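You operate a simulated robot arm through the tools that you are given. There is no shell and no other tool. Be economical: measure what you need, move in short steps, check, and stop when the job is done.

You run a simulated robot arm. Do the job below in one go: nothing can be reset, and whatever is moved stays where it is left.

TASK
Put things in order on the top of the parts bench. At the end: the teal sealant tube stands where the yellow wax tin stood; the yellow wax tin from the top of the parts bench stands on top of the white small shell; the blue jet from the top of the parts bench is on the beige box; the red stopper stands where the teal sealant tube stood; whatever was shut is shut again. Leave all else as you found it, and nothing knocked over.

Only the result counts: the job must be done as asked and must still hold three seconds after the hand-in. Knocking over, shifting, dropping, spilling or breaking anything else fails it. A push-on lid holds only when it is set on centred and level and pressed home; a screw cap is set on level and turned clockwise until tight.

THE ROBOT
A 7-joint arm with a two-finger parallel gripper, fixed in place. Base frame: the origin is at the foot of the arm, x ahead of it, y to its left, z up; the work surface is at about z = 0. Lengths are in m, angles in degrees, forces in N, time in s.
With the tool pointing down near the work surface it reaches from about 0.22 to 0.58 m from the base axis. Its first joint turns from -66.0 to 66.0 degrees. Payload 2.5 kg.
The TCP is the grasp point between the finger pads, 0.023 m short of the fingertips. In the tool frame z runs along the fingers and y along their closing line. The gripper opens to 0.094 m. The fingers are 0.038 m wide and 0.01 m thick; the gripper's body (0.054 by 0.096 m) begins 0.039 m behind the TCP.
Orientation is told as [roll, pitch, yaw] about the base's x, y, z axes, in that order, counted from this pose: with the fingers straight down and closing along the base's y, the tool's x points along the base's -x, its y along +y and its z along -z.

THE INTERFACE
- The arm moves only by the tool drive_tool. Its arguments are lists of equal length, an entry for each row: "xyz": the shift along the tool's x, y, z in m, a list of three; "turn": the turn, a rotation vector about the tool's x, y, z in degrees, a list of three; "hand": the closure, from 0 (fully open) to 1 (shut). In form: {"xyz": [[dx, dy, dz], ...], "turn": [[ax, ay, az], ...], "hand": [hand, ...]}. A call has 1 to 20 rows; each row shifts and turns the commanded pose from where the row before left it, along the tool's axes as they then stand. Each row takes 0.2 s and may step no farther than 0.05 m and 8.6 degrees from the row before; otherwise, or with a gripper value out of range, the whole call is refused. Where a pose cannot be reached the arm comes as near as it can. A force on the tool above 40 N (or 10 N above the force at the start of the call, whichever is more), or a blocked arm, ends the call early, and 0.2 s more pass. Each finger travels about 0.108 m/s and halts on what it meets, pressing with about 39 N; the grip force reading is that of the motor and also rises with nothing between the fingers. The clock runs only during rows and for 0.2 s after the last one: add rows that do not move to give the fingers time. The reply holds the time, the measured pose of the TCP, the force on the tool along the base axes, the opening and the grip force, in the units named above and with some noise.
- Cameras (640 x 400 px; columns grow to the right, rows downward): "scene" is fixed at [0.1231, -0.4169, 0.5304]; the picture's right is [0.77, -0.64, 0.00], its down [-0.43, -0.51, -0.74] and it looks along [0.48, 0.57, -0.67] (base axes); focal length 285 px, centre (320, 200). "wrist" rides on the gripper at [-0.039, 0, -0.044] in the tool frame; the picture's right is [0.00, -1.00, 0.00], its down [0.97, 0.00, -0.24] and it looks along [0.24, 0.00, 0.97] (tool axes); focal length 218 px, centre (320, 200).
- get_image(camera): a new picture of that camera. No time passes.
- measure_at(camera, pixels): there is no depth. For up to 12 entries [column, row, z] of the newest picture of that camera ("zoom" is the newest enlarged one), the place [x, y] in the base frame at which the ray of that pixel passes the height z, good to about 0.003 m. No time passes.
- inspect(camera, box): a new picture of the part [left, top, right, bottom] of that camera's present view, enlarged. No time passes.
- job_done(): hands the job in; it is judged then, once.

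Work in short steps. Measure before you move; look again where a grasp or a placing could have gone wrong, and mend it. You have 80 turns and 46 pictures in all, those below and enlarged ones among them. Open the gripper and draw the arm clear of the work before you hand the job in, unless the task says otherwise.

The tools are called after ">>>" as a command line: name --argument value ..., lists and objects as JSON in quotes. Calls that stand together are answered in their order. drive_tool: Moves the arm, as the interface text tells. Its arguments: {"type":"object","properties":{"xyz":{"type":"array"},"turn":{"type":"array"},"hand":{"type":"array"}},"required":["xyz","turn","hand"]} The other tools are called the same way: get_image (camera) takes a picture; measure_at (camera, pixels) gives the place at which the rays of pixels pass given heights; inspect (camera, box) takes an enlarged picture of a part of a camera's view; job_done () hands the job in.

At the start:

```text
clock: 0.0
tool_pos: [0.4233, 0.1479, 0.276]
orientation: [0.0, 0.1, 0.0]
wrist_force: [0.6, 0.7, 0.8]
grip_width: 0.094
grasp_force: 0.0
```

scene: 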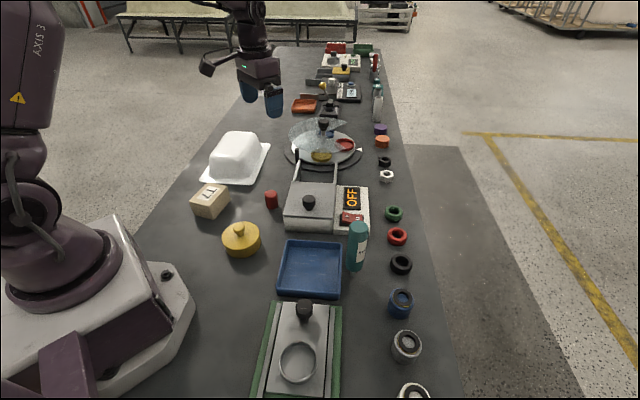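
wrist: 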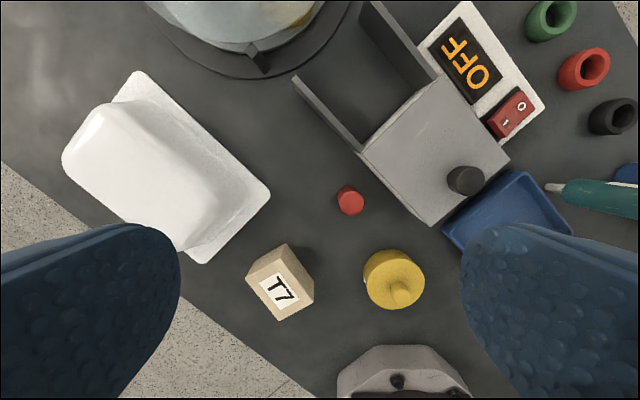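

The scene shows the yellow tin (240,238), teal tube (357,245), red stopper (271,199), beige T7 box (210,200), and a domed tray (322,145). I enlarge to find the jet and the shell.

>>> inspect --camera "scene" --box '[180, 100, 430, 256]'

>>> inspect --camera "scene" --box '[270, 30, 430, 130]'

>>> inspect --camera "scene" --box '[180, 220, 460, 400]'

```text
2.56 times, centred on (305, 178) of scene
```

zoom: 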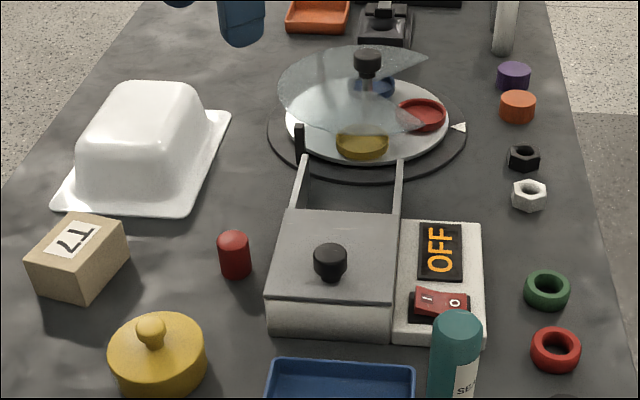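

```text
4.00 times, centred on (350, 80) of scene
```

zoom: 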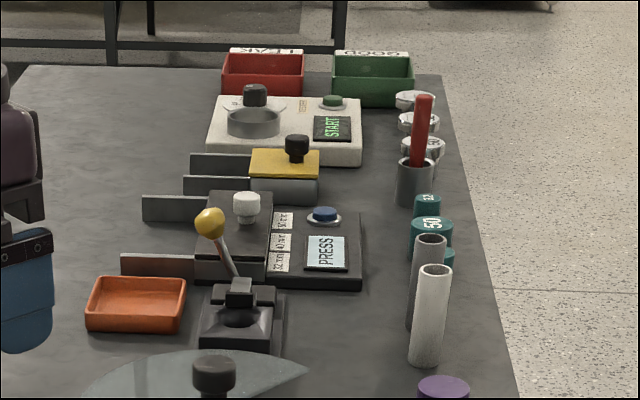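

```text
2.22 times, centred on (320, 310) of scene
```

zoom: 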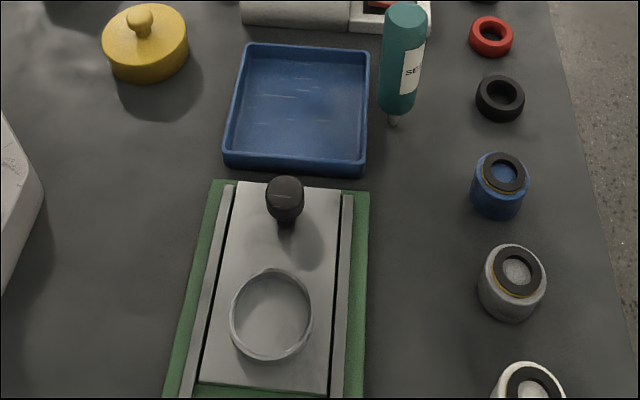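

I enlarge the dome, the white cover and the low right edge to identify the jet and shells.

>>> inspect --camera "scene" --box '[270, 105, 382, 175]'

>>> inspect --camera "scene" --box '[340, 280, 532, 400]'

>>> measure_at --camera "scene" --pixels '[[240, 246, 0.0], [271, 206, 0.0], [357, 268, 0.0], [355, 228, 0.1], [210, 212, 0.0], [235, 180, 0.0], [322, 155, 0.0], [406, 355, 0.0], [413, 395, 0.02], [401, 310, 0.0], [310, 270, 0.0], [310, 205, 0.06]]'

```text
5.71 times, centred on (326, 140) of scene
```

zoom: 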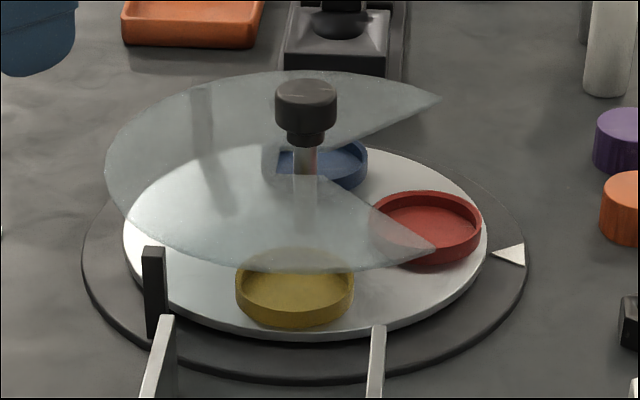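

```text
3.33 times, centred on (436, 340) of scene
```

zoom: 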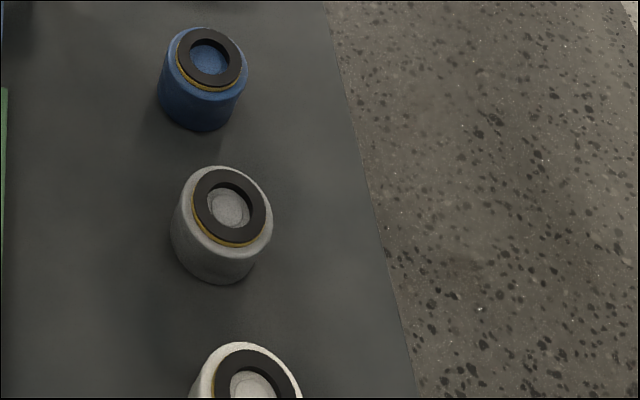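

```text
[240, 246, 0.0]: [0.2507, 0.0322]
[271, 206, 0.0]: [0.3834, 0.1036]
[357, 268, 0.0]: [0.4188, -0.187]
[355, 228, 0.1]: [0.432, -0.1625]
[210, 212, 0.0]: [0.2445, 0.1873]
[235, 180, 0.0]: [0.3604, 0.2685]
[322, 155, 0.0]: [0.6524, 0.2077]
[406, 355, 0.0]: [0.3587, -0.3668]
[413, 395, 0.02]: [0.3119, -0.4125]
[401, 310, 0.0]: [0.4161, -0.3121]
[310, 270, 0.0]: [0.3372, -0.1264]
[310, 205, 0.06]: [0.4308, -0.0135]
```

Three O-ringed cylinders stand at about (0.42,-0.31), (0.36,-0.37), (0.31,-0.41). I fly the wrist camera there at height to see them properly.

>>> drive_tool --xyz '[[0.005, -0.048, 0], [0.005, -0.048, 0], [0.005, -0.048, 0], [0.005, -0.048, 0], [0.005, -0.048, 0], [0.005, -0.048, 0], [0.005, -0.048, 0], [0.005, -0.048, 0], [0.005, -0.048, 0], [0.005, -0.048, 0]]' --turn '[[0, 0, 0], [0, 0, 0], [0, 0, 0], [0, 0, 0], [0, 0, 0], [0, 0, 0], [0, 0, 0], [0, 0, 0], [0, 0, 0], [0, 0, 0]]' --hand '[0, 0, 0, 0, 0, 0, 0, 0, 0, 0]'

>>> get_image --camera "wrist"

>>> get_image --camera "scene"

```text
clock: 2.2
tool_pos: [0.3727, -0.3337, 0.2747]
orientation: [0.2, 0.0, 0.0]
wrist_force: [0.4, 0.7, -0.2]
grip_width: 0.094
grasp_force: 0.1
```

```text
38 pictures are left
```

wrist: 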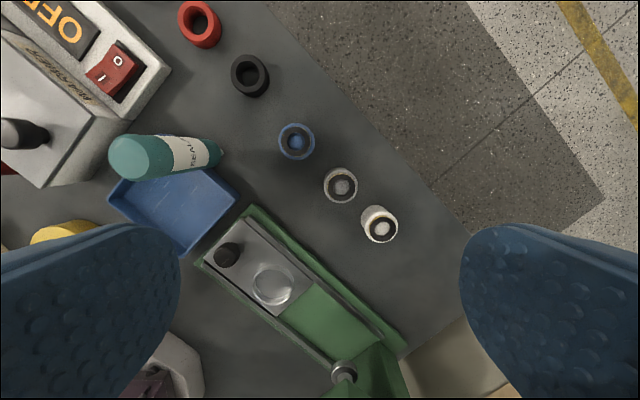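

```text
37 pictures are left
```

scene: 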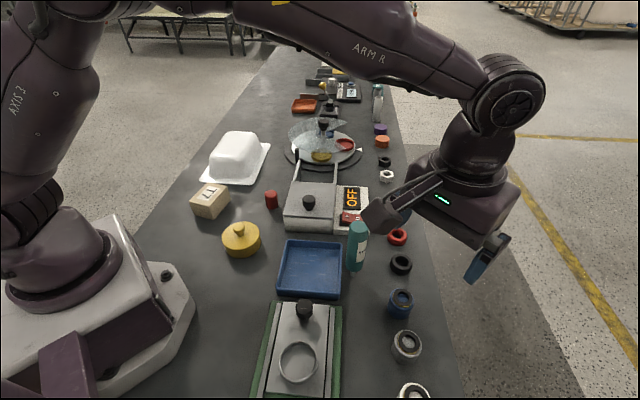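

The three cylinders look alike, differing by colour. I enlarge them and the box lettering.

>>> inspect --camera "wrist" --box '[260, 100, 420, 260]'

>>> inspect --camera "wrist" --box '[0, 0, 260, 260]'

```text
2.50 times, centred on (340, 180) of wrist
```

zoom: 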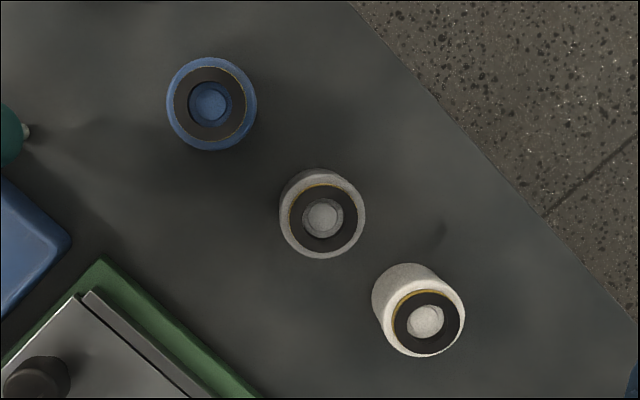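

```text
1.54 times, centred on (130, 130) of wrist
```

zoom: 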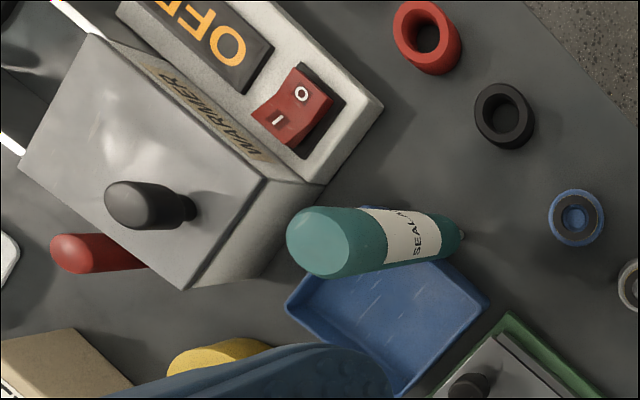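

The O-ringed cylinders look like the jets. I check the unseen end of the bench near (430,370) for other beige or white items before deciding.

>>> drive_tool --xyz '[[0.03, -0.02, 0], [0.03, -0.02, 0], [0.03, -0.02, 0], [0.02, -0.02, 0]]' --turn '[[0, 0, 0], [0, 0, 0], [0, 0, 0], [0, 0, 0]]' --hand '[0, 0, 0, 0]'

>>> get_image --camera "wrist"

```text
clock: 3.2
tool_pos: [0.2622, -0.4129, 0.2738]
orientation: [0.0, 0.1, 0.0]
wrist_force: [0.0, 0.5, -0.5]
grip_width: 0.094
grasp_force: 0.0
```

```text
34 pictures are left
```

wrist: 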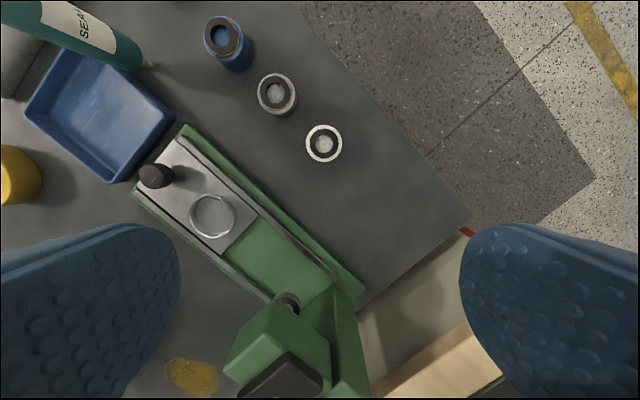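

Triangulating the two wrist views puts the blue jet's top at (0.418,-0.306), height 0.044, diameter about 0.045. The row runs diagonally, so I go above the jet and yaw 44° to close across the row.

>>> drive_tool --xyz '[[-0.0389, 0.0268, 0], [-0.0389, 0.0268, 0], [-0.0389, 0.0268, 0], [-0.0388, 0.0269, 0], [0, 0, 0], [0, 0, 0], [0, 0, 0], [0, 0, 0], [0, 0, 0], [0, 0, 0], [0, 0, 0.05], [0, 0, 0.05]]' --turn '[[0, 0, 0], [0, 0, 0], [0, 0, 0], [0, 0, 0], [0, 0, -7.4], [0, 0, -7.4], [0, 0, -7.3], [0, 0, -7.3], [0, 0, -7.3], [0, 0, -7.3], [0, 0, 0], [0, 0, 0]]' --hand '[0, 0, 0, 0, 0, 0, 0, 0, 0, 0, 0, 0]'

>>> get_image --camera "wrist"

```text
clock: 5.8
tool_pos: [0.4185, -0.3066, 0.1761]
orientation: [0.0, 0.0, 44.1]
wrist_force: [-0.2, -0.2, -0.1]
grip_width: 0.094
grasp_force: 0.2
```

```text
33 pictures are left
```

wrist: 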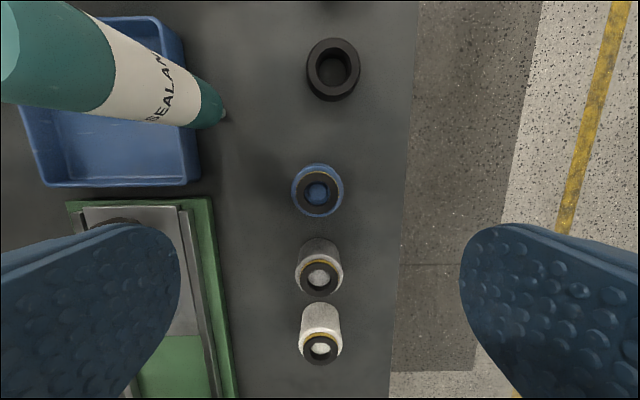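

The jet (318,191) sits at the grasp line to about 2 mm, with the neighbours clear of the fingers. I correct, descend to z=0.030 and close.

>>> drive_tool --xyz '[[-0.002, 0.0015, 0.045], [0, 0, 0.045], [0, 0, 0.04], [0, 0, 0.016], [0, 0, 0], [0, 0, 0], [0, 0, 0], [0, 0, 0]]' --turn '[[0, 0, 0], [0, 0, 0], [0, 0, 0], [0, 0, 0], [0, 0, 0], [0, 0, 0], [0, 0, 0], [0, 0, 0]]' --hand '[0, 0, 0, 0, 0, 1, 1, 1]'

```text
clock: 7.6
tool_pos: [0.4176, -0.3018, 0.0309]
orientation: [0.0, 0.0, 44.0]
wrist_force: [-0.1, 0.2, 0.0]
grip_width: 0.0423
grasp_force: 38.3
```

The jet is gripped (opening 0.042). I lift, unwind the yaw and carry it at height towards the T7 box.

>>> drive_tool --xyz '[[0, 0, -0.04], [0, 0, -0.045], [0, 0, -0.045], [0, 0, -0.045], [0, 0, -0.045], [0, 0, 0], [0.0118, 0.0452, 0], [0.0118, 0.0452, 0], [0.0118, 0.0452, 0], [0.0118, 0.0452, 0], [0.0118, 0.0452, 0], [0.0118, 0.0452, 0], [0.0118, 0.0452, 0], [0.0118, 0.0452, 0], [0.0118, 0.0452, 0], [0.0118, 0.0452, 0]]' --turn '[[0, 0, 0], [0, 0, 7.4], [0, 0, 7.4], [0, 0, 7.4], [0, 0, 7.4], [0, 0, 7.4], [0, 0, 7], [0, 0, 0], [0, 0, 0], [0, 0, 0], [0, 0, 0], [0, 0, 0], [0, 0, 0], [0, 0, 0], [0, 0, 0], [0, 0, 0]]' --hand '[1, 1, 1, 1, 1, 1, 1, 1, 1, 1, 1, 1, 1, 1, 1, 1]'

>>> get_image --camera "wrist"

>>> get_image --camera "scene"

```text
clock: 11.0
tool_pos: [0.2955, 0.1476, 0.2471]
orientation: [0.0, 0.0, 0.1]
wrist_force: [-0.1, 0.3, -1.5]
grip_width: 0.042
grasp_force: 39.2
```

```text
32 pictures are left
```

wrist: 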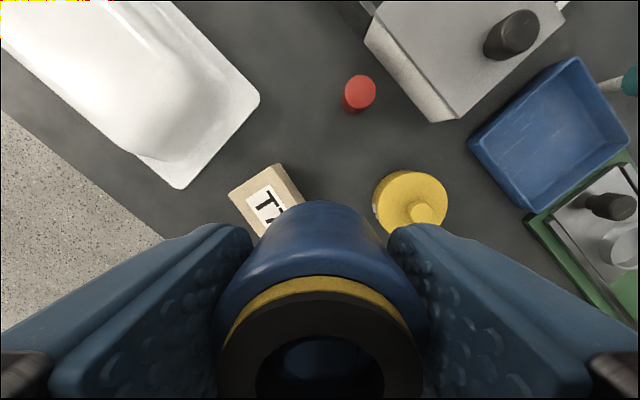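

```text
31 pictures are left
```

scene: 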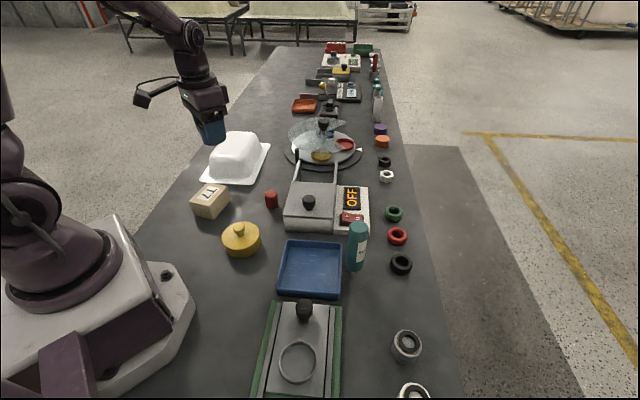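

The jet is held upright over the bench. I enlarge the T7 box in the scene to measure its top and the white shell.

>>> inspect --camera "scene" --box '[176, 120, 288, 225]'

```text
3.81 times, centred on (232, 172) of scene
```

zoom: 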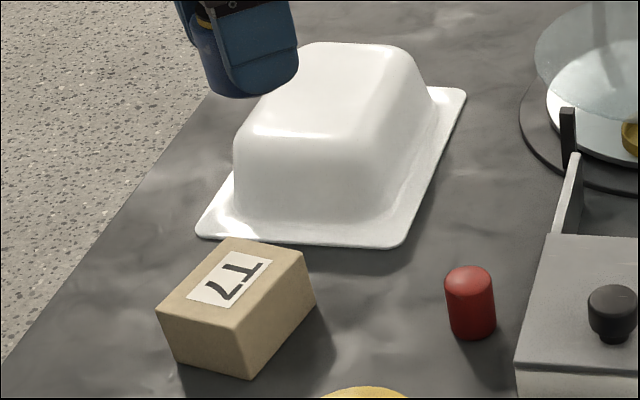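

I measure the box corners: top (232,238),(305,250),(237,328),(158,308); bottom (250,378),(315,298),(178,360), and the shell top corners.

>>> measure_at --camera "zoom" --pixels '[[250, 378, 0.0], [315, 298, 0.0], [178, 360, 0.0], [237, 328, 0.035], [305, 250, 0.035], [158, 308, 0.035], [232, 238, 0.035], [237, 328, 0.03], [305, 250, 0.03], [158, 308, 0.03], [232, 238, 0.03], [237, 328, 0.04]]'

>>> measure_at --camera "zoom" --pixels '[[310, 45, 0.06], [405, 50, 0.06], [350, 145, 0.06], [245, 130, 0.06], [200, 235, 0.0], [395, 247, 0.0], [465, 90, 0.0], [440, 100, 0.0], [385, 215, 0.0], [237, 212, 0.0], [470, 335, 0.0], [468, 275, 0.035]]'

```text
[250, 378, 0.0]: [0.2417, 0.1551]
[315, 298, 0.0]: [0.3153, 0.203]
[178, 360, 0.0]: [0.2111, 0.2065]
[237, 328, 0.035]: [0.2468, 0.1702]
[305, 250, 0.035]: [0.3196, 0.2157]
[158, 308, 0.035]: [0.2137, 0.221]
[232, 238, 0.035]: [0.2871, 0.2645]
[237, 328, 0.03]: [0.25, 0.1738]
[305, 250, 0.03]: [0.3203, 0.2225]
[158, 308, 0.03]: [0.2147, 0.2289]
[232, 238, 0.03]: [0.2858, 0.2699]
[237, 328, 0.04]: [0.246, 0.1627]
```

```text
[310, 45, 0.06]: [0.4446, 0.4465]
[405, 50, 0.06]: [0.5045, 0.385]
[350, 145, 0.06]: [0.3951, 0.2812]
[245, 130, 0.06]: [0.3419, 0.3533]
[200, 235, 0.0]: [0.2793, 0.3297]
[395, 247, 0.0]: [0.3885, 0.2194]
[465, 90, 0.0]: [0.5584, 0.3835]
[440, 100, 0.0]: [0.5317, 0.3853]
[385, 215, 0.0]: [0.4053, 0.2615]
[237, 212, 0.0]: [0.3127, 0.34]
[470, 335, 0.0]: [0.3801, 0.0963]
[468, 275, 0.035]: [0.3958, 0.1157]
```

Box top comes out at z≈0.044, about 0.087×0.060, centre (0.264,0.205), and the first wrist view agrees. I move over it and go down to just above contact.

>>> drive_tool --xyz '[[0.016, 0.0287, 0], [0.016, 0.0287, 0], [0, 0, 0.045], [0, 0, 0.045], [0, 0, 0.045], [0, 0, 0.026], [0, 0, 0]]' --turn '[[0, 0, 0], [0, 0, 0], [0, 0, 0], [0, 0, 0], [0, 0, 0], [0, 0, 0], [0, 0, 0]]' --hand '[1, 1, 1, 1, 1, 1, 1]'

>>> inspect --camera "scene" --box '[150, 120, 290, 230]'

```text
clock: 12.6
tool_pos: [0.263, 0.2063, 0.0881]
orientation: [0.0, -0.1, 0.0]
wrist_force: [-0.8, 0.2, -0.6]
grip_width: 0.0419
grasp_force: 39.3
```

```text
3.64 times, centred on (220, 175) of scene
```

zoom: 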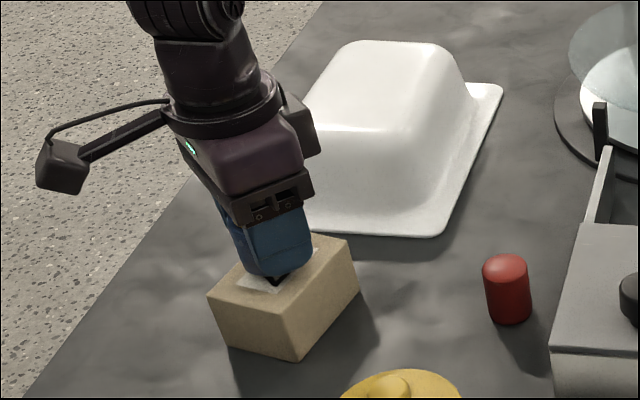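

The jet hangs above the box centre. I descend in 2 mm steps, watching the force.

>>> drive_tool --xyz '[[0, 0, 0.002], [0, 0, 0.002], [0, 0, 0.002], [0, 0, 0.002], [0, 0, 0]]' --turn '[[0, 0, 0], [0, 0, 0], [0, 0, 0], [0, 0, 0], [0, 0, 0]]' --hand '[1, 1, 1, 1, 1]'

```text
clock: 13.8
tool_pos: [0.2626, 0.2052, 0.0791]
orientation: [0.1, 0.0, 0.0]
wrist_force: [-0.5, -0.3, -1.1]
grip_width: 0.0422
grasp_force: 38.9
```

>>> drive_tool --xyz '[[0, 0, 0.001], [0, 0, 0.001], [0, 0, 0.001], [0, 0, 0]]' --turn '[[0, 0, 0], [0, 0, 0], [0, 0, 0], [0, 0, 0]]' --hand '[1, 1, 1, 1]'

```text
clock: 14.8
tool_pos: [0.2634, 0.2051, 0.0781]
orientation: [0.1, -0.2, -0.1]
wrist_force: [-5.8, -5.1, 39.2]
grip_width: 0.0423
grasp_force: 38.9
```

Contact is firm (39 N) at z=0.078. I back off 1.5 mm to relieve it, open a little, and rise.

>>> drive_tool --xyz '[[0, 0, -0.001], [0, 0, -0.001], [0, 0, 0], [0, 0, 0], [0, 0, 0], [0, 0, -0.03], [0, 0, -0.045], [0, 0, -0.045]]' --turn '[[0, 0, 0], [0, 0, 0], [0, 0, 0], [0, 0, 0], [0, 0, 0], [0, 0, 0], [0, 0, 0], [0, 0, 0]]' --hand '[1, 1, 0.4, 0.3, 0.3, 0.3, 0.3, 0.3]'

>>> get_image --camera "wrist"

```text
clock: 16.6
tool_pos: [0.2629, 0.2053, 0.2006]
orientation: [0.1, 0.0, -0.1]
wrist_force: [-0.4, -0.9, 0.1]
grip_width: 0.0656
grasp_force: 0.1
```

```text
28 pictures are left
```

wrist: 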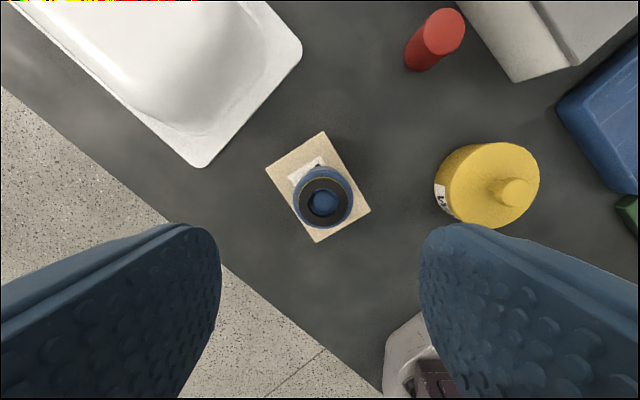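

The jet stands upright on the box. Next the tin, near (0.267,0.037); I move above it with the gripper fully open and look.

>>> drive_tool --xyz '[[-0.001, -0.042, 0], [-0.001, -0.042, 0], [-0.001, -0.042, 0], [-0.001, -0.042, 0]]' --turn '[[0, 0, 0], [0, 0, 0], [0, 0, 0], [0, 0, 0]]' --hand '[0, 0, 0, 0]'

>>> get_image --camera "wrist"

>>> inspect --camera "scene" --box '[200, 190, 312, 260]'

```text
clock: 17.6
tool_pos: [0.2667, 0.0361, 0.2002]
orientation: [0.1, 0.0, 0.1]
wrist_force: [0.0, -0.1, 0.3]
grip_width: 0.0942
grasp_force: 0.0
```

```text
27 pictures are left
```

wrist: 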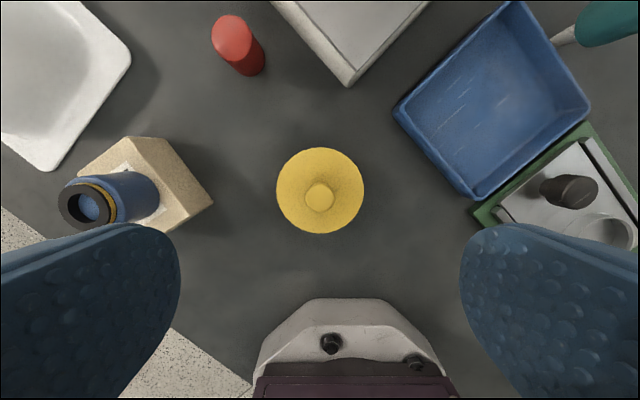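

```text
5.71 times, centred on (256, 225) of scene
```

zoom: 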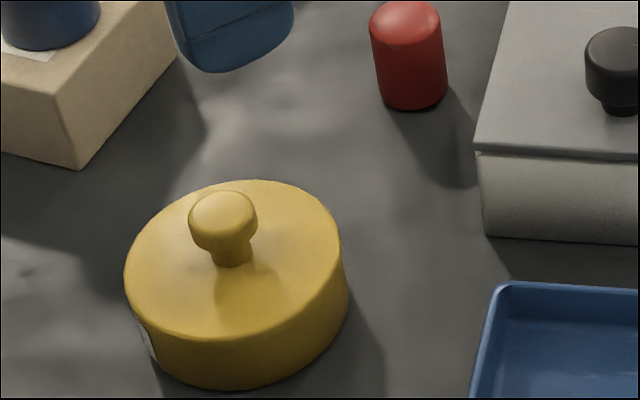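

The tin is nearly under the gripper: disc centre (320,190), width 87 px. I measure its rim from both views to get centre, diameter and height.

>>> measure_at --camera "wrist" --pixels '[[276, 190, 0.028], [364, 190, 0.028], [320, 147, 0.028], [320, 234, 0.028], [320, 198, 0.045]]'

>>> measure_at --camera "zoom" --pixels '[[125, 270, 0.028], [342, 255, 0.028], [232, 182, 0.028], [234, 262, 0.028], [224, 210, 0.045], [245, 388, 0.0], [237, 342, 0.028], [237, 342, 0.025], [237, 342, 0.032]]'

```text
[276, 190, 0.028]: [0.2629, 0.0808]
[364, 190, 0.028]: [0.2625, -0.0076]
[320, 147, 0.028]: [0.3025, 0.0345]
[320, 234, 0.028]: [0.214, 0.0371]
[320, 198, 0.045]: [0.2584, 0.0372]
```

```text
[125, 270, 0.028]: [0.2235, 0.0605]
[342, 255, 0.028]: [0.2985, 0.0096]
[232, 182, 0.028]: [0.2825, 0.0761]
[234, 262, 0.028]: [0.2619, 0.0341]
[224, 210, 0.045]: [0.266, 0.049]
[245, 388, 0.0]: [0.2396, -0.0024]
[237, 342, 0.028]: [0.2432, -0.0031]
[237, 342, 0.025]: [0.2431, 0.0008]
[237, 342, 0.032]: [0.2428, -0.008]
```

Tin: centre (0.262,0.037), diameter about 0.087, body height about 0.028, knob top about 0.056. I shift 4.7 mm and descend slowly with the gripper wide open to hold the body.

>>> drive_tool --xyz '[[0.0047, 0.0005, 0], [0, 0, 0.045], [0, 0, 0.045], [0, 0, 0.04], [0, 0, 0.015], [0, 0, 0.01], [0, 0, 0.008], [0, 0, 0.007], [0, 0, 0]]' --turn '[[0, 0, 0], [0, 0, 0], [0, 0, 0], [0, 0, 0], [0, 0, 0], [0, 0, 0], [0, 0, 0], [0, 0, 0], [0, 0, 0]]' --hand '[0, 0, 0, 0, 0, 0, 0, 0, 0]'

>>> inspect --camera "scene" --box '[180, 170, 308, 260]'

```text
clock: 19.6
tool_pos: [0.2624, 0.0376, 0.0308]
orientation: [0.0, 0.1, 0.0]
wrist_force: [-0.4, -0.5, 1.0]
grip_width: 0.0939
grasp_force: 0.1
```

```text
4.44 times, centred on (244, 215) of scene
```

zoom: 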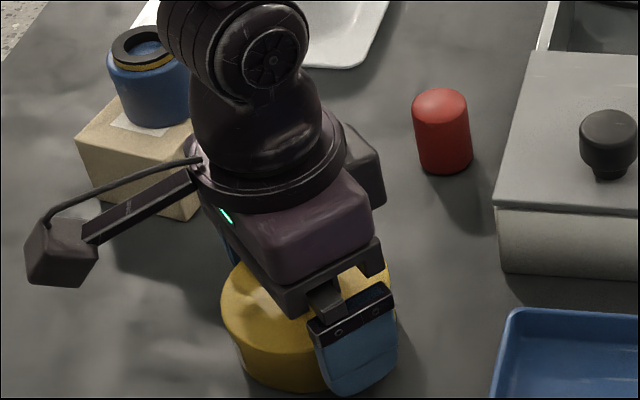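

The fingers straddle the tin without contact. I lower 2 mm and close.

>>> drive_tool --xyz '[[0, 0, 0.002], [0, 0, 0], [0, 0, 0], [0, 0, 0], [0, 0, -0.03]]' --turn '[[0, 0, 0], [0, 0, 0], [0, 0, 0], [0, 0, 0], [0, 0, 0]]' --hand '[0, 1, 1, 1, 1]'

```text
clock: 20.8
tool_pos: [0.2622, 0.035, 0.0582]
orientation: [0.0, 0.0, 0.0]
wrist_force: [0.2, 0.3, -0.9]
grip_width: 0.0831
grasp_force: 39.4
```

The tin is held (0.083 wide). I lift it and carry it towards the shell for a look.

>>> drive_tool --xyz '[[0, 0, -0.05], [0, 0, -0.05], [0, 0, -0.05], [0, 0, -0.04], [-0.013, 0.041, 0], [-0.013, 0.041, 0], [-0.013, 0.041, 0], [-0.013, 0.041, 0], [-0.013, 0.041, 0], [-0.013, 0.041, 0], [0, 0, 0]]' --turn '[[0, 0, 0], [0, 0, 0], [0, 0, 0], [0, 0, 0], [0, 0, 0], [0, 0, 0], [0, 0, 0], [0, 0, 0], [0, 0, 0], [0, 0, 0], [0, 0, 0]]' --hand '[1, 1, 1, 1, 1, 1, 1, 1, 1, 1, 1]'

>>> get_image --camera "wrist"

>>> inspect --camera "scene" --box '[180, 115, 292, 195]'

```text
clock: 23.2
tool_pos: [0.3393, 0.2836, 0.2467]
orientation: [0.0, 0.0, 0.0]
wrist_force: [-0.9, 0.4, 0.5]
grip_width: 0.0831
grasp_force: 39.2
```

```text
24 pictures are left
```

wrist: 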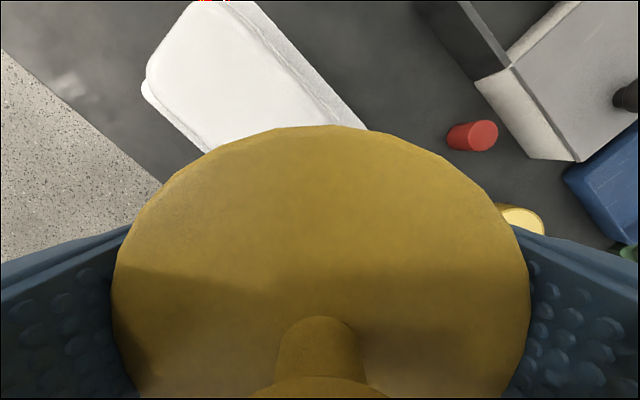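

```text
5.00 times, centred on (236, 155) of scene
```

zoom: 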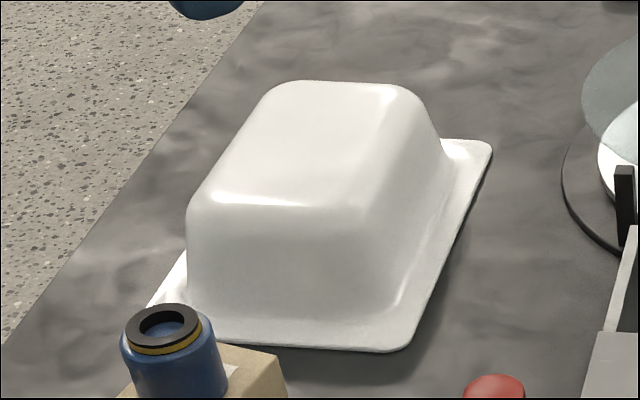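

Something yellow and round remains on the bench at wrist (522,218), where the tin stood. I enlarge that in both views.

>>> inspect --camera "wrist" --box '[440, 170, 640, 290]'

>>> inspect --camera "scene" --box '[190, 190, 302, 270]'

```text
3.20 times, centred on (540, 230) of wrist
```

zoom: 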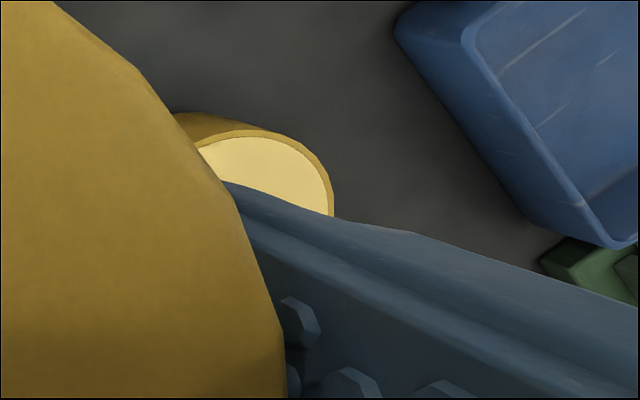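

```text
5.00 times, centred on (246, 230) of scene
```

zoom: 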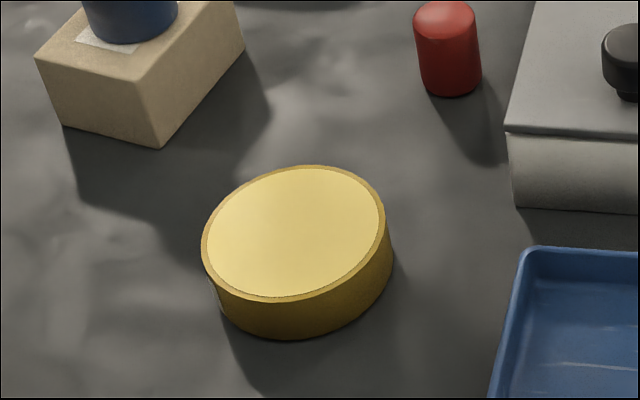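

The tin's push-on lid came away in the grip; the full body stays on the bench. I must move the body to the shell and then press the lid on there. I check how deep the lid's skirt is.

>>> inspect --camera "scene" --box '[130, 50, 290, 150]'

```text
4.00 times, centred on (210, 100) of scene
```

zoom: 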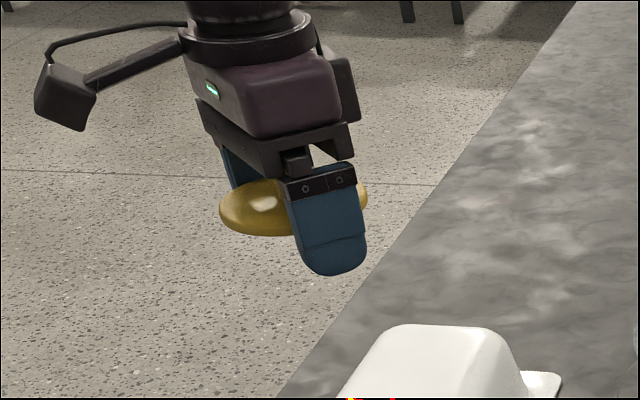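

The lid is thin (about 6 mm) and held high in the fingers, so it can't be set on the bench from this grip. I take it back onto its body, then regrip it by the knob.

>>> drive_tool --xyz '[[0.01285, -0.04135, 0], [0.01285, -0.04135, 0], [0.01285, -0.04135, 0], [0.01285, -0.04135, 0], [0.01285, -0.04135, 0], [0.01285, -0.04135, 0], [0, 0, 0.05], [0, 0, 0.05], [0, 0, 0.05], [0, 0, 0.04], [0, 0, 0]]' --turn '[[0, 0, 0], [0, 0, 0], [0, 0, 0], [0, 0, 0], [0, 0, 0], [0, 0, 0], [0, 0, 0], [0, 0, 0], [0, 0, 0], [0, 0, 0], [0, 0, 0]]' --hand '[1, 1, 1, 1, 1, 1, 1, 1, 1, 1, 1]'

>>> inspect --camera "scene" --box '[180, 170, 308, 260]'

```text
clock: 25.6
tool_pos: [0.2613, 0.0362, 0.0591]
orientation: [0.0, 0.0, 0.0]
wrist_force: [0.2, 0.1, -0.4]
grip_width: 0.0833
grasp_force: 39.3
```

```text
4.44 times, centred on (244, 215) of scene
```

zoom: 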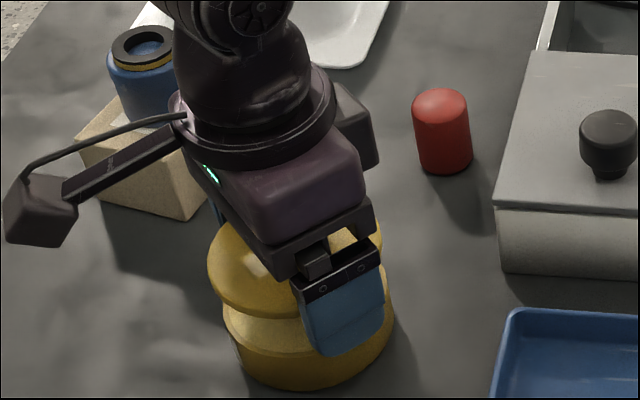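

The lid hovers aligned over its body. I lower it to seat.

>>> drive_tool --xyz '[[0, 0, 0.012], [0, 0, 0.008], [0, 0, 0.004], [0, 0, 0.002], [0, 0, 0.002], [0, 0, 0]]' --turn '[[0, 0, 0], [0, 0, 0], [0, 0, 0], [0, 0, 0], [0, 0, 0], [0, 0, 0]]' --hand '[1, 1, 1, 1, 1, 1]'

```text
clock: 26.0
tool_pos: [0.262, 0.0361, 0.0522]
orientation: [0.0, -0.2, -0.1]
wrist_force: [-2.8, -4.3, 14.6]
grip_width: 0.083
grasp_force: 38.6
stopped in row 1: the force on the tool passed its limit (the readings are from after the stop); the commanded pose is now the measured one
```

Contact came at z=0.052, where the fingertips meet the body's rim: its width is within a millimetre or so of the lid's. The side force points to -y, so I back up, shift 1.2 mm to -y and retry gently.

>>> drive_tool --xyz '[[0, 0, -0.004], [0.0005, -0.0012, 0], [0, 0, 0], [0, 0, 0.003], [0, 0, 0.002], [0, 0, 0.002], [0, 0, 0.002], [0, 0, 0.002], [0, 0, 0]]' --turn '[[0, 0, 0], [0, 0, 0], [0, 0, 0], [0, 0, 0], [0, 0, 0], [0, 0, 0], [0, 0, 0], [0, 0, 0], [0, 0, 0]]' --hand '[1, 1, 1, 1, 1, 1, 1, 1, 1]'

>>> inspect --camera "scene" --box '[200, 190, 296, 260]'

```text
clock: 27.2
tool_pos: [0.2619, 0.0359, 0.053]
orientation: [0.1, 0.0, 0.1]
wrist_force: [-2.7, -1.7, 9.8]
grip_width: 0.0833
grasp_force: 39.2
stopped in row 6: the force on the tool passed its limit (the readings are from after the stop); the commanded pose is now the measured one
```

```text
5.71 times, centred on (248, 225) of scene
```

zoom: 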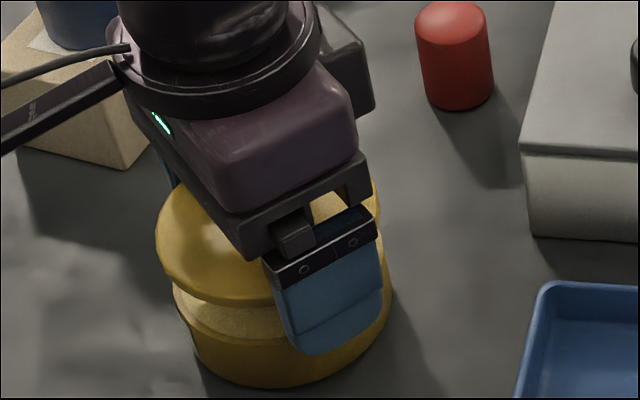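

Forcing past the rim isn't worthwhile. A better rest is the blue jet on the box: a flat 0.042 wide top at about z 0.091 that I placed myself. I lift and carry the lid there.

>>> drive_tool --xyz '[[0, 0, -0.045], [0, 0, -0.045], [0, 0, -0.045], [-0.0003, 0.0423, 0], [-0.0003, 0.0423, 0], [-0.0003, 0.0423, 0], [-0.0004, 0.0424, 0], [0, 0, 0.04], [0, 0, 0.025], [0, 0, 0]]' --turn '[[0, 0, 0], [0, 0, 0], [0, 0, 0], [0, 0, 0], [0, 0, 0], [0, 0, 0], [0, 0, 0], [0, 0, 0], [0, 0, 0], [0, 0, 0]]' --hand '[1, 1, 1, 1, 1, 1, 1, 1, 1, 1]'

>>> inspect --camera "scene" --box '[150, 130, 278, 220]'

```text
clock: 29.4
tool_pos: [0.2644, 0.2043, 0.1228]
orientation: [0.1, 0.0, 0.1]
wrist_force: [-0.3, -0.3, -0.7]
grip_width: 0.0833
grasp_force: 38.9
```

```text
4.44 times, centred on (214, 175) of scene
```

zoom: 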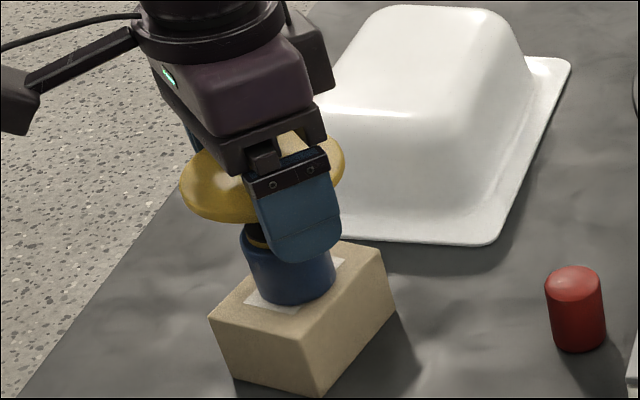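

The lid is centred over the jet, allowing for the view's lean. I lower it until contact.

>>> drive_tool --xyz '[[0, 0, 0.008], [0, 0, 0.004], [0, 0, 0.002], [0, 0, 0.002], [0, 0, 0.002], [0, 0, 0.0015], [0, 0, 0.0015], [0, 0, 0.0015], [0, 0, 0]]' --turn '[[0, 0, 0], [0, 0, 0], [0, 0, 0], [0, 0, 0], [0, 0, 0], [0, 0, 0], [0, 0, 0], [0, 0, 0], [0, 0, 0]]' --hand '[1, 1, 1, 1, 1, 1, 1, 1, 1]'

>>> inspect --camera "scene" --box '[150, 130, 278, 220]'

```text
clock: 31.4
tool_pos: [0.2618, 0.2057, 0.1009]
orientation: [0.2, -0.1, 0.1]
wrist_force: [0.0, -0.2, -0.6]
grip_width: 0.0834
grasp_force: 39.2
```

```text
4.44 times, centred on (214, 175) of scene
```

zoom: 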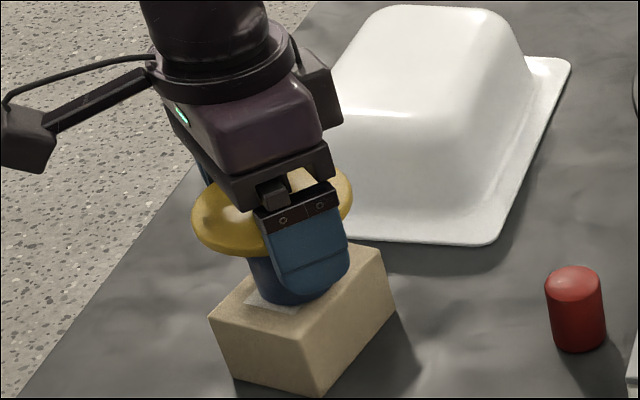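

No contact yet at z=0.101, so I continue in 1.5 mm steps.

>>> drive_tool --xyz '[[0, 0, 0.0015], [0, 0, 0.0015], [0, 0, 0.0015], [0, 0, 0.0015], [0, 0, 0.0015], [0, 0, 0.0015], [0, 0, 0]]' --turn '[[0, 0, 0], [0, 0, 0], [0, 0, 0], [0, 0, 0], [0, 0, 0], [0, 0, 0], [0, 0, 0]]' --hand '[1, 1, 1, 1, 1, 1, 1]'

```text
clock: 33.0
tool_pos: [0.2623, 0.2035, 0.0917]
orientation: [0.1, -0.2, 0.1]
wrist_force: [0.1, 0.3, -0.4]
grip_width: 0.0834
grasp_force: 39.2
```

Still free; the lid must sit slightly higher in the fingers. I continue a few more millimetres.

>>> drive_tool --xyz '[[0, 0, 0.0015], [0, 0, 0.0015], [0, 0, 0.0015], [0, 0, 0.0015], [0, 0, 0.0015], [0, 0, 0]]' --turn '[[0, 0, 0], [0, 0, 0], [0, 0, 0], [0, 0, 0], [0, 0, 0], [0, 0, 0]]' --hand '[1, 1, 1, 1, 1, 1]'

>>> inspect --camera "scene" --box '[170, 150, 266, 215]'

```text
clock: 34.0
tool_pos: [0.2627, 0.2045, 0.0872]
orientation: [0.1, 0.0, 0.1]
wrist_force: [-3.7, -2.4, 12.2]
grip_width: 0.0833
grasp_force: 39.4
stopped in row 5: the force on the tool passed its limit (the readings are from after the stop); the commanded pose is now the measured one
```

```text
6.15 times, centred on (218, 182) of scene
```

zoom: 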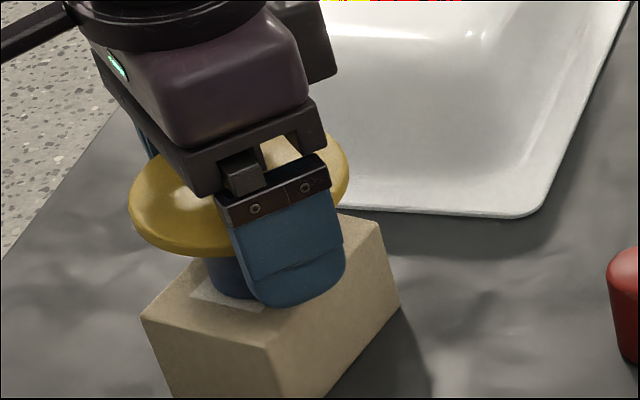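

Lid is resting on the jet (12 N). I ease off, open, and rise to look.

>>> drive_tool --xyz '[[0, 0, -0.0005], [0, 0, 0], [0, 0, 0], [0, 0, 0], [0, 0, -0.02], [0, 0, -0.04], [0, 0, -0.04]]' --turn '[[0, 0, 0], [0, 0, 0], [0, 0, 0], [0, 0, 0], [0, 0, 0], [0, 0, 0], [0, 0, 0]]' --hand '[1, 0.06, 0, 0, 0, 0, 0]'

>>> get_image --camera "wrist"

```text
clock: 35.6
tool_pos: [0.2633, 0.2049, 0.1873]
orientation: [0.0, 0.0, 0.1]
wrist_force: [-0.3, 0.3, -0.6]
grip_width: 0.0941
grasp_force: 0.1
```

```text
14 pictures are left
```

wrist: 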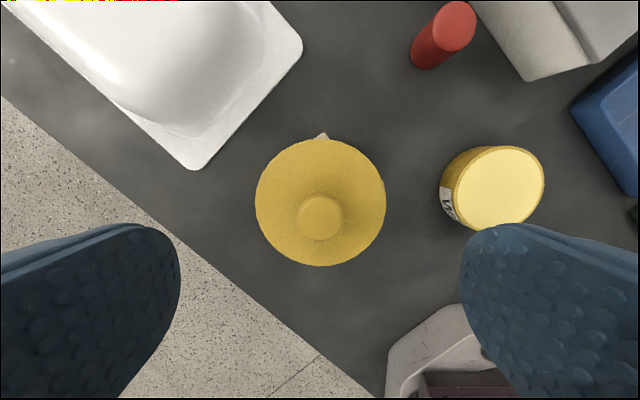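

The lid rests centred on the jet and the body at (495,188) is open. I go over the body at (0.262,0.0365), lower to z=0.0265 and grip it near its foot.

>>> drive_tool --xyz '[[0.0003, -0.0421, 0], [0.0003, -0.0421, 0], [0.0003, -0.0421, 0], [0.0004, -0.0421, 0], [0, 0, 0.045], [0, 0, 0.045], [0, 0, 0.045], [0, 0, 0.013], [0, 0, 0.0125], [0, 0, 0], [0, 0, 0], [0, 0, 0], [0, 0, 0]]' --turn '[[0, 0, 0], [0, 0, 0], [0, 0, 0], [0, 0, 0], [0, 0, 0], [0, 0, 0], [0, 0, 0], [0, 0, 0], [0, 0, 0], [0, 0, 0], [0, 0, 0], [0, 0, 0], [0, 0, 0]]' --hand '[0, 0, 0, 0, 0, 0, 0, 0, 0, 0, 1, 1, 1]'

```text
clock: 38.4
tool_pos: [0.2626, 0.0369, 0.0266]
orientation: [0.1, 0.1, 0.2]
wrist_force: [0.5, -0.6, -1.1]
grip_width: 0.0833
grasp_force: 38.8
```

The body is gripped (0.083). I lift to 0.2 and carry it over the shell's flat top, whose corners triangulate to z≈0.06 around (0.41,0.356).

>>> drive_tool --xyz '[[0, 0, -0.03], [0, 0, -0.05], [0, 0, -0.05], [0, 0, -0.05], [-0.0184, 0.0398, 0], [-0.0184, 0.0398, 0], [-0.0184, 0.0398, 0], [-0.0184, 0.0398, 0], [-0.0184, 0.0398, 0], [-0.0184, 0.0398, 0], [-0.0184, 0.0398, 0], [-0.0186, 0.04, 0], [0, 0, 0.04], [0, 0, 0]]' --turn '[[0, 0, 0], [0, 0, 0], [0, 0, 0], [0, 0, 0], [0, 0, 0], [0, 0, 0], [0, 0, 0], [0, 0, 0], [0, 0, 0], [0, 0, 0], [0, 0, 0], [0, 0, 0], [0, 0, 0], [0, 0, 0]]' --hand '[1, 1, 1, 1, 1, 1, 1, 1, 1, 1, 1, 1, 1, 1]'

>>> inspect --camera "scene" --box '[160, 90, 304, 220]'

```text
clock: 41.4
tool_pos: [0.4111, 0.3555, 0.1688]
orientation: [0.1, 0.0, 0.1]
wrist_force: [-0.3, -0.1, -7.7]
grip_width: 0.0831
grasp_force: 39.1
```

```text
3.08 times, centred on (232, 155) of scene
```

zoom: 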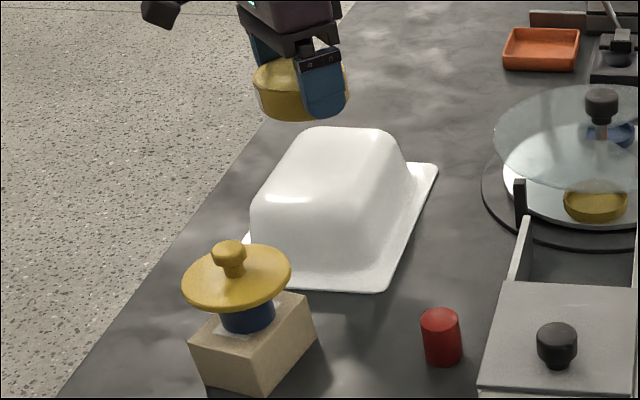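

The body hangs over the middle of the shell top (projected landing at zoom (323,172)). I lower close and then creep.

>>> drive_tool --xyz '[[0, 0, 0.035], [0, 0, 0.02], [0, 0, 0.008], [0, 0, 0.003], [0, 0, 0.002], [0, 0, 0.002], [0, 0, 0.002], [0, 0, 0.002], [0, 0, 0.002], [0, 0, 0.002], [0, 0, 0]]' --turn '[[0, 0, 0], [0, 0, 0], [0, 0, 0], [0, 0, 0], [0, 0, 0], [0, 0, 0], [0, 0, 0], [0, 0, 0], [0, 0, 0], [0, 0, 0], [0, 0, 0]]' --hand '[1, 1, 1, 1, 1, 1, 1, 1, 1, 1, 1]'

```text
clock: 43.8
tool_pos: [0.4119, 0.3556, 0.0935]
orientation: [0.4, -0.7, 0.1]
wrist_force: [5.1, -1.5, 34.8]
grip_width: 0.0828
grasp_force: 38.7
```

Contact at z≈0.0935, so the shell top is about 0.067. I ease up to shed the load and read again.

>>> drive_tool --xyz '[[0, 0, -0.002], [0, 0, -0.001], [0, 0, 0]]' --turn '[[0, 0, 0], [0, 0, 0], [0, 0, 0]]' --hand '[1, 1, 1]'

>>> inspect --camera "scene" --box '[196, 105, 284, 175]'

```text
clock: 44.6
tool_pos: [0.4094, 0.3566, 0.0934]
orientation: [0.2, -0.3, 0.0]
wrist_force: [7.7, 1.9, 15.4]
grip_width: 0.0831
grasp_force: 39.0
```

```text
5.71 times, centred on (240, 140) of scene
```

zoom: 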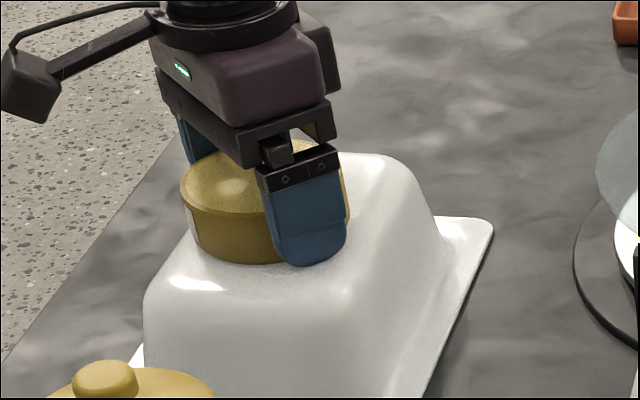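

The body sits on top but about 6 mm toward the left edge. I lift 8 mm, shift (+0.005,-0.004), and set it down again.

>>> drive_tool --xyz '[[0, 0, -0.008], [-0.005, -0.004, 0], [0, 0, 0], [0, 0, 0.005], [0, 0, 0.002], [0, 0, 0.001], [0, 0, 0]]' --turn '[[0, 0, 0], [0, 0, 0], [0, 0, 0], [0, 0, 0], [0, 0, 0], [0, 0, 0], [0, 0, 0]]' --hand '[1, 1, 1, 1, 1, 1, 1]'

```text
clock: 46.2
tool_pos: [0.4145, 0.3512, 0.0933]
orientation: [0.2, -0.1, 0.1]
wrist_force: [-3.0, -4.0, 8.2]
grip_width: 0.083
grasp_force: 39.1
```

Light contact (8 N). I ease 0.5 mm, open and rise, then look from above.

>>> drive_tool --xyz '[[0, 0, -0.0005], [0, 0, 0], [0, 0, 0], [0, 0, 0], [0, 0, -0.02], [0, 0, -0.04], [0, 0, -0.045]]' --turn '[[0, 0, 0], [0, 0, 0], [0, 0, 0], [0, 0, 0], [0, 0, 0], [0, 0, 0], [0, 0, 0]]' --hand '[1, 0.06, 0, 0, 0, 0, 0]'

>>> get_image --camera "wrist"

```text
clock: 47.8
tool_pos: [0.4141, 0.3501, 0.1978]
orientation: [0.0, 0.0, 0.1]
wrist_force: [-0.1, 0.0, -0.3]
grip_width: 0.094
grasp_force: 0.1
```

```text
11 pictures are left
```

wrist: 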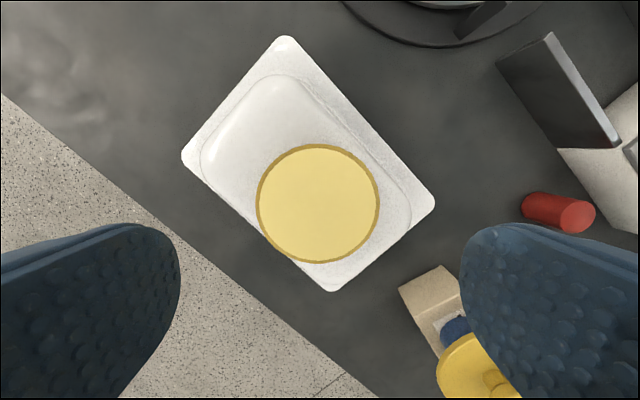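

The body is centred under the gripper at (318,203), squarely on the shell top. I return to the lid and grip its knob at z≈0.120.

>>> drive_tool --xyz '[[0.0373, -0.0363, 0], [0.0373, -0.0363, 0], [0.0373, -0.0363, 0], [0.0372, -0.0362, 0], [0, 0, 0.04], [0, 0, 0.02], [0, 0, 0.01], [0, 0, 0.006], [0, 0, 0], [0, 0, 0], [0, 0, 0], [0, 0, 0]]' --turn '[[0, 0, 0], [0, 0, 0], [0, 0, 0], [0, 0, 0], [0, 0, 0], [0, 0, 0], [0, 0, 0], [0, 0, 0], [0, 0, 0], [0, 0, 0], [0, 0, 0], [0, 0, 0]]' --hand '[0.4, 0.4, 0.4, 0.4, 0.4, 0.4, 0.4, 0.4, 0.4, 1, 1, 1]'

```text
refused: row 1 steps farther than a row can; nothing moved
```

>>> drive_tool --xyz '[[0.0298, -0.029, 0], [0.0298, -0.029, 0], [0.0298, -0.029, 0], [0.0298, -0.029, 0], [0.0298, -0.029, 0], [0, 0, 0.04], [0, 0, 0.02], [0, 0, 0.01], [0, 0, 0.006], [0, 0, 0], [0, 0, 0], [0, 0, 0], [0, 0, 0]]' --turn '[[0, 0, 0], [0, 0, 0], [0, 0, 0], [0, 0, 0], [0, 0, 0], [0, 0, 0], [0, 0, 0], [0, 0, 0], [0, 0, 0], [0, 0, 0], [0, 0, 0], [0, 0, 0], [0, 0, 0]]' --hand '[0.4, 0.4, 0.4, 0.4, 0.4, 0.4, 0.4, 0.4, 0.4, 0.4, 1, 1, 1]'

```text
clock: 50.6
tool_pos: [0.2658, 0.2056, 0.1213]
orientation: [0.1, -0.1, 0.1]
wrist_force: [-0.4, 1.0, 0.3]
grip_width: 0.0248
grasp_force: 38.9
```

The knob is gripped (0.025). I lift the lid clear and look at its centring in the grip.

>>> drive_tool --xyz '[[0, 0, -0.02], [0, 0, -0.04], [0, 0, -0.03], [0, 0, 0]]' --turn '[[0, 0, 0], [0, 0, 0], [0, 0, 0], [0, 0, 0]]' --hand '[1, 1, 1, 1]'

>>> get_image --camera "wrist"

```text
clock: 51.6
tool_pos: [0.2642, 0.2068, 0.2108]
orientation: [0.2, -0.1, 0.2]
wrist_force: [-0.2, 0.5, 0.0]
grip_width: 0.0246
grasp_force: 38.3
```

```text
10 pictures are left
```

wrist: 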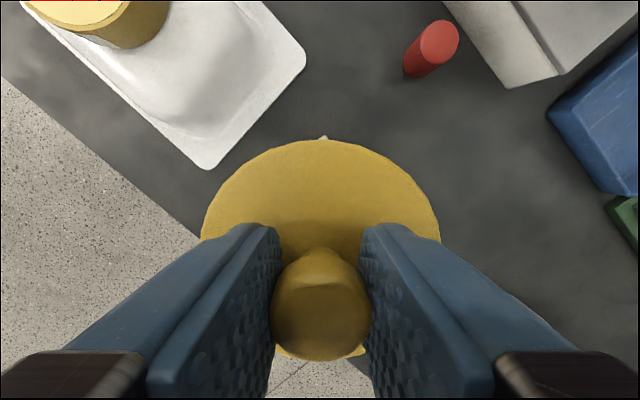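

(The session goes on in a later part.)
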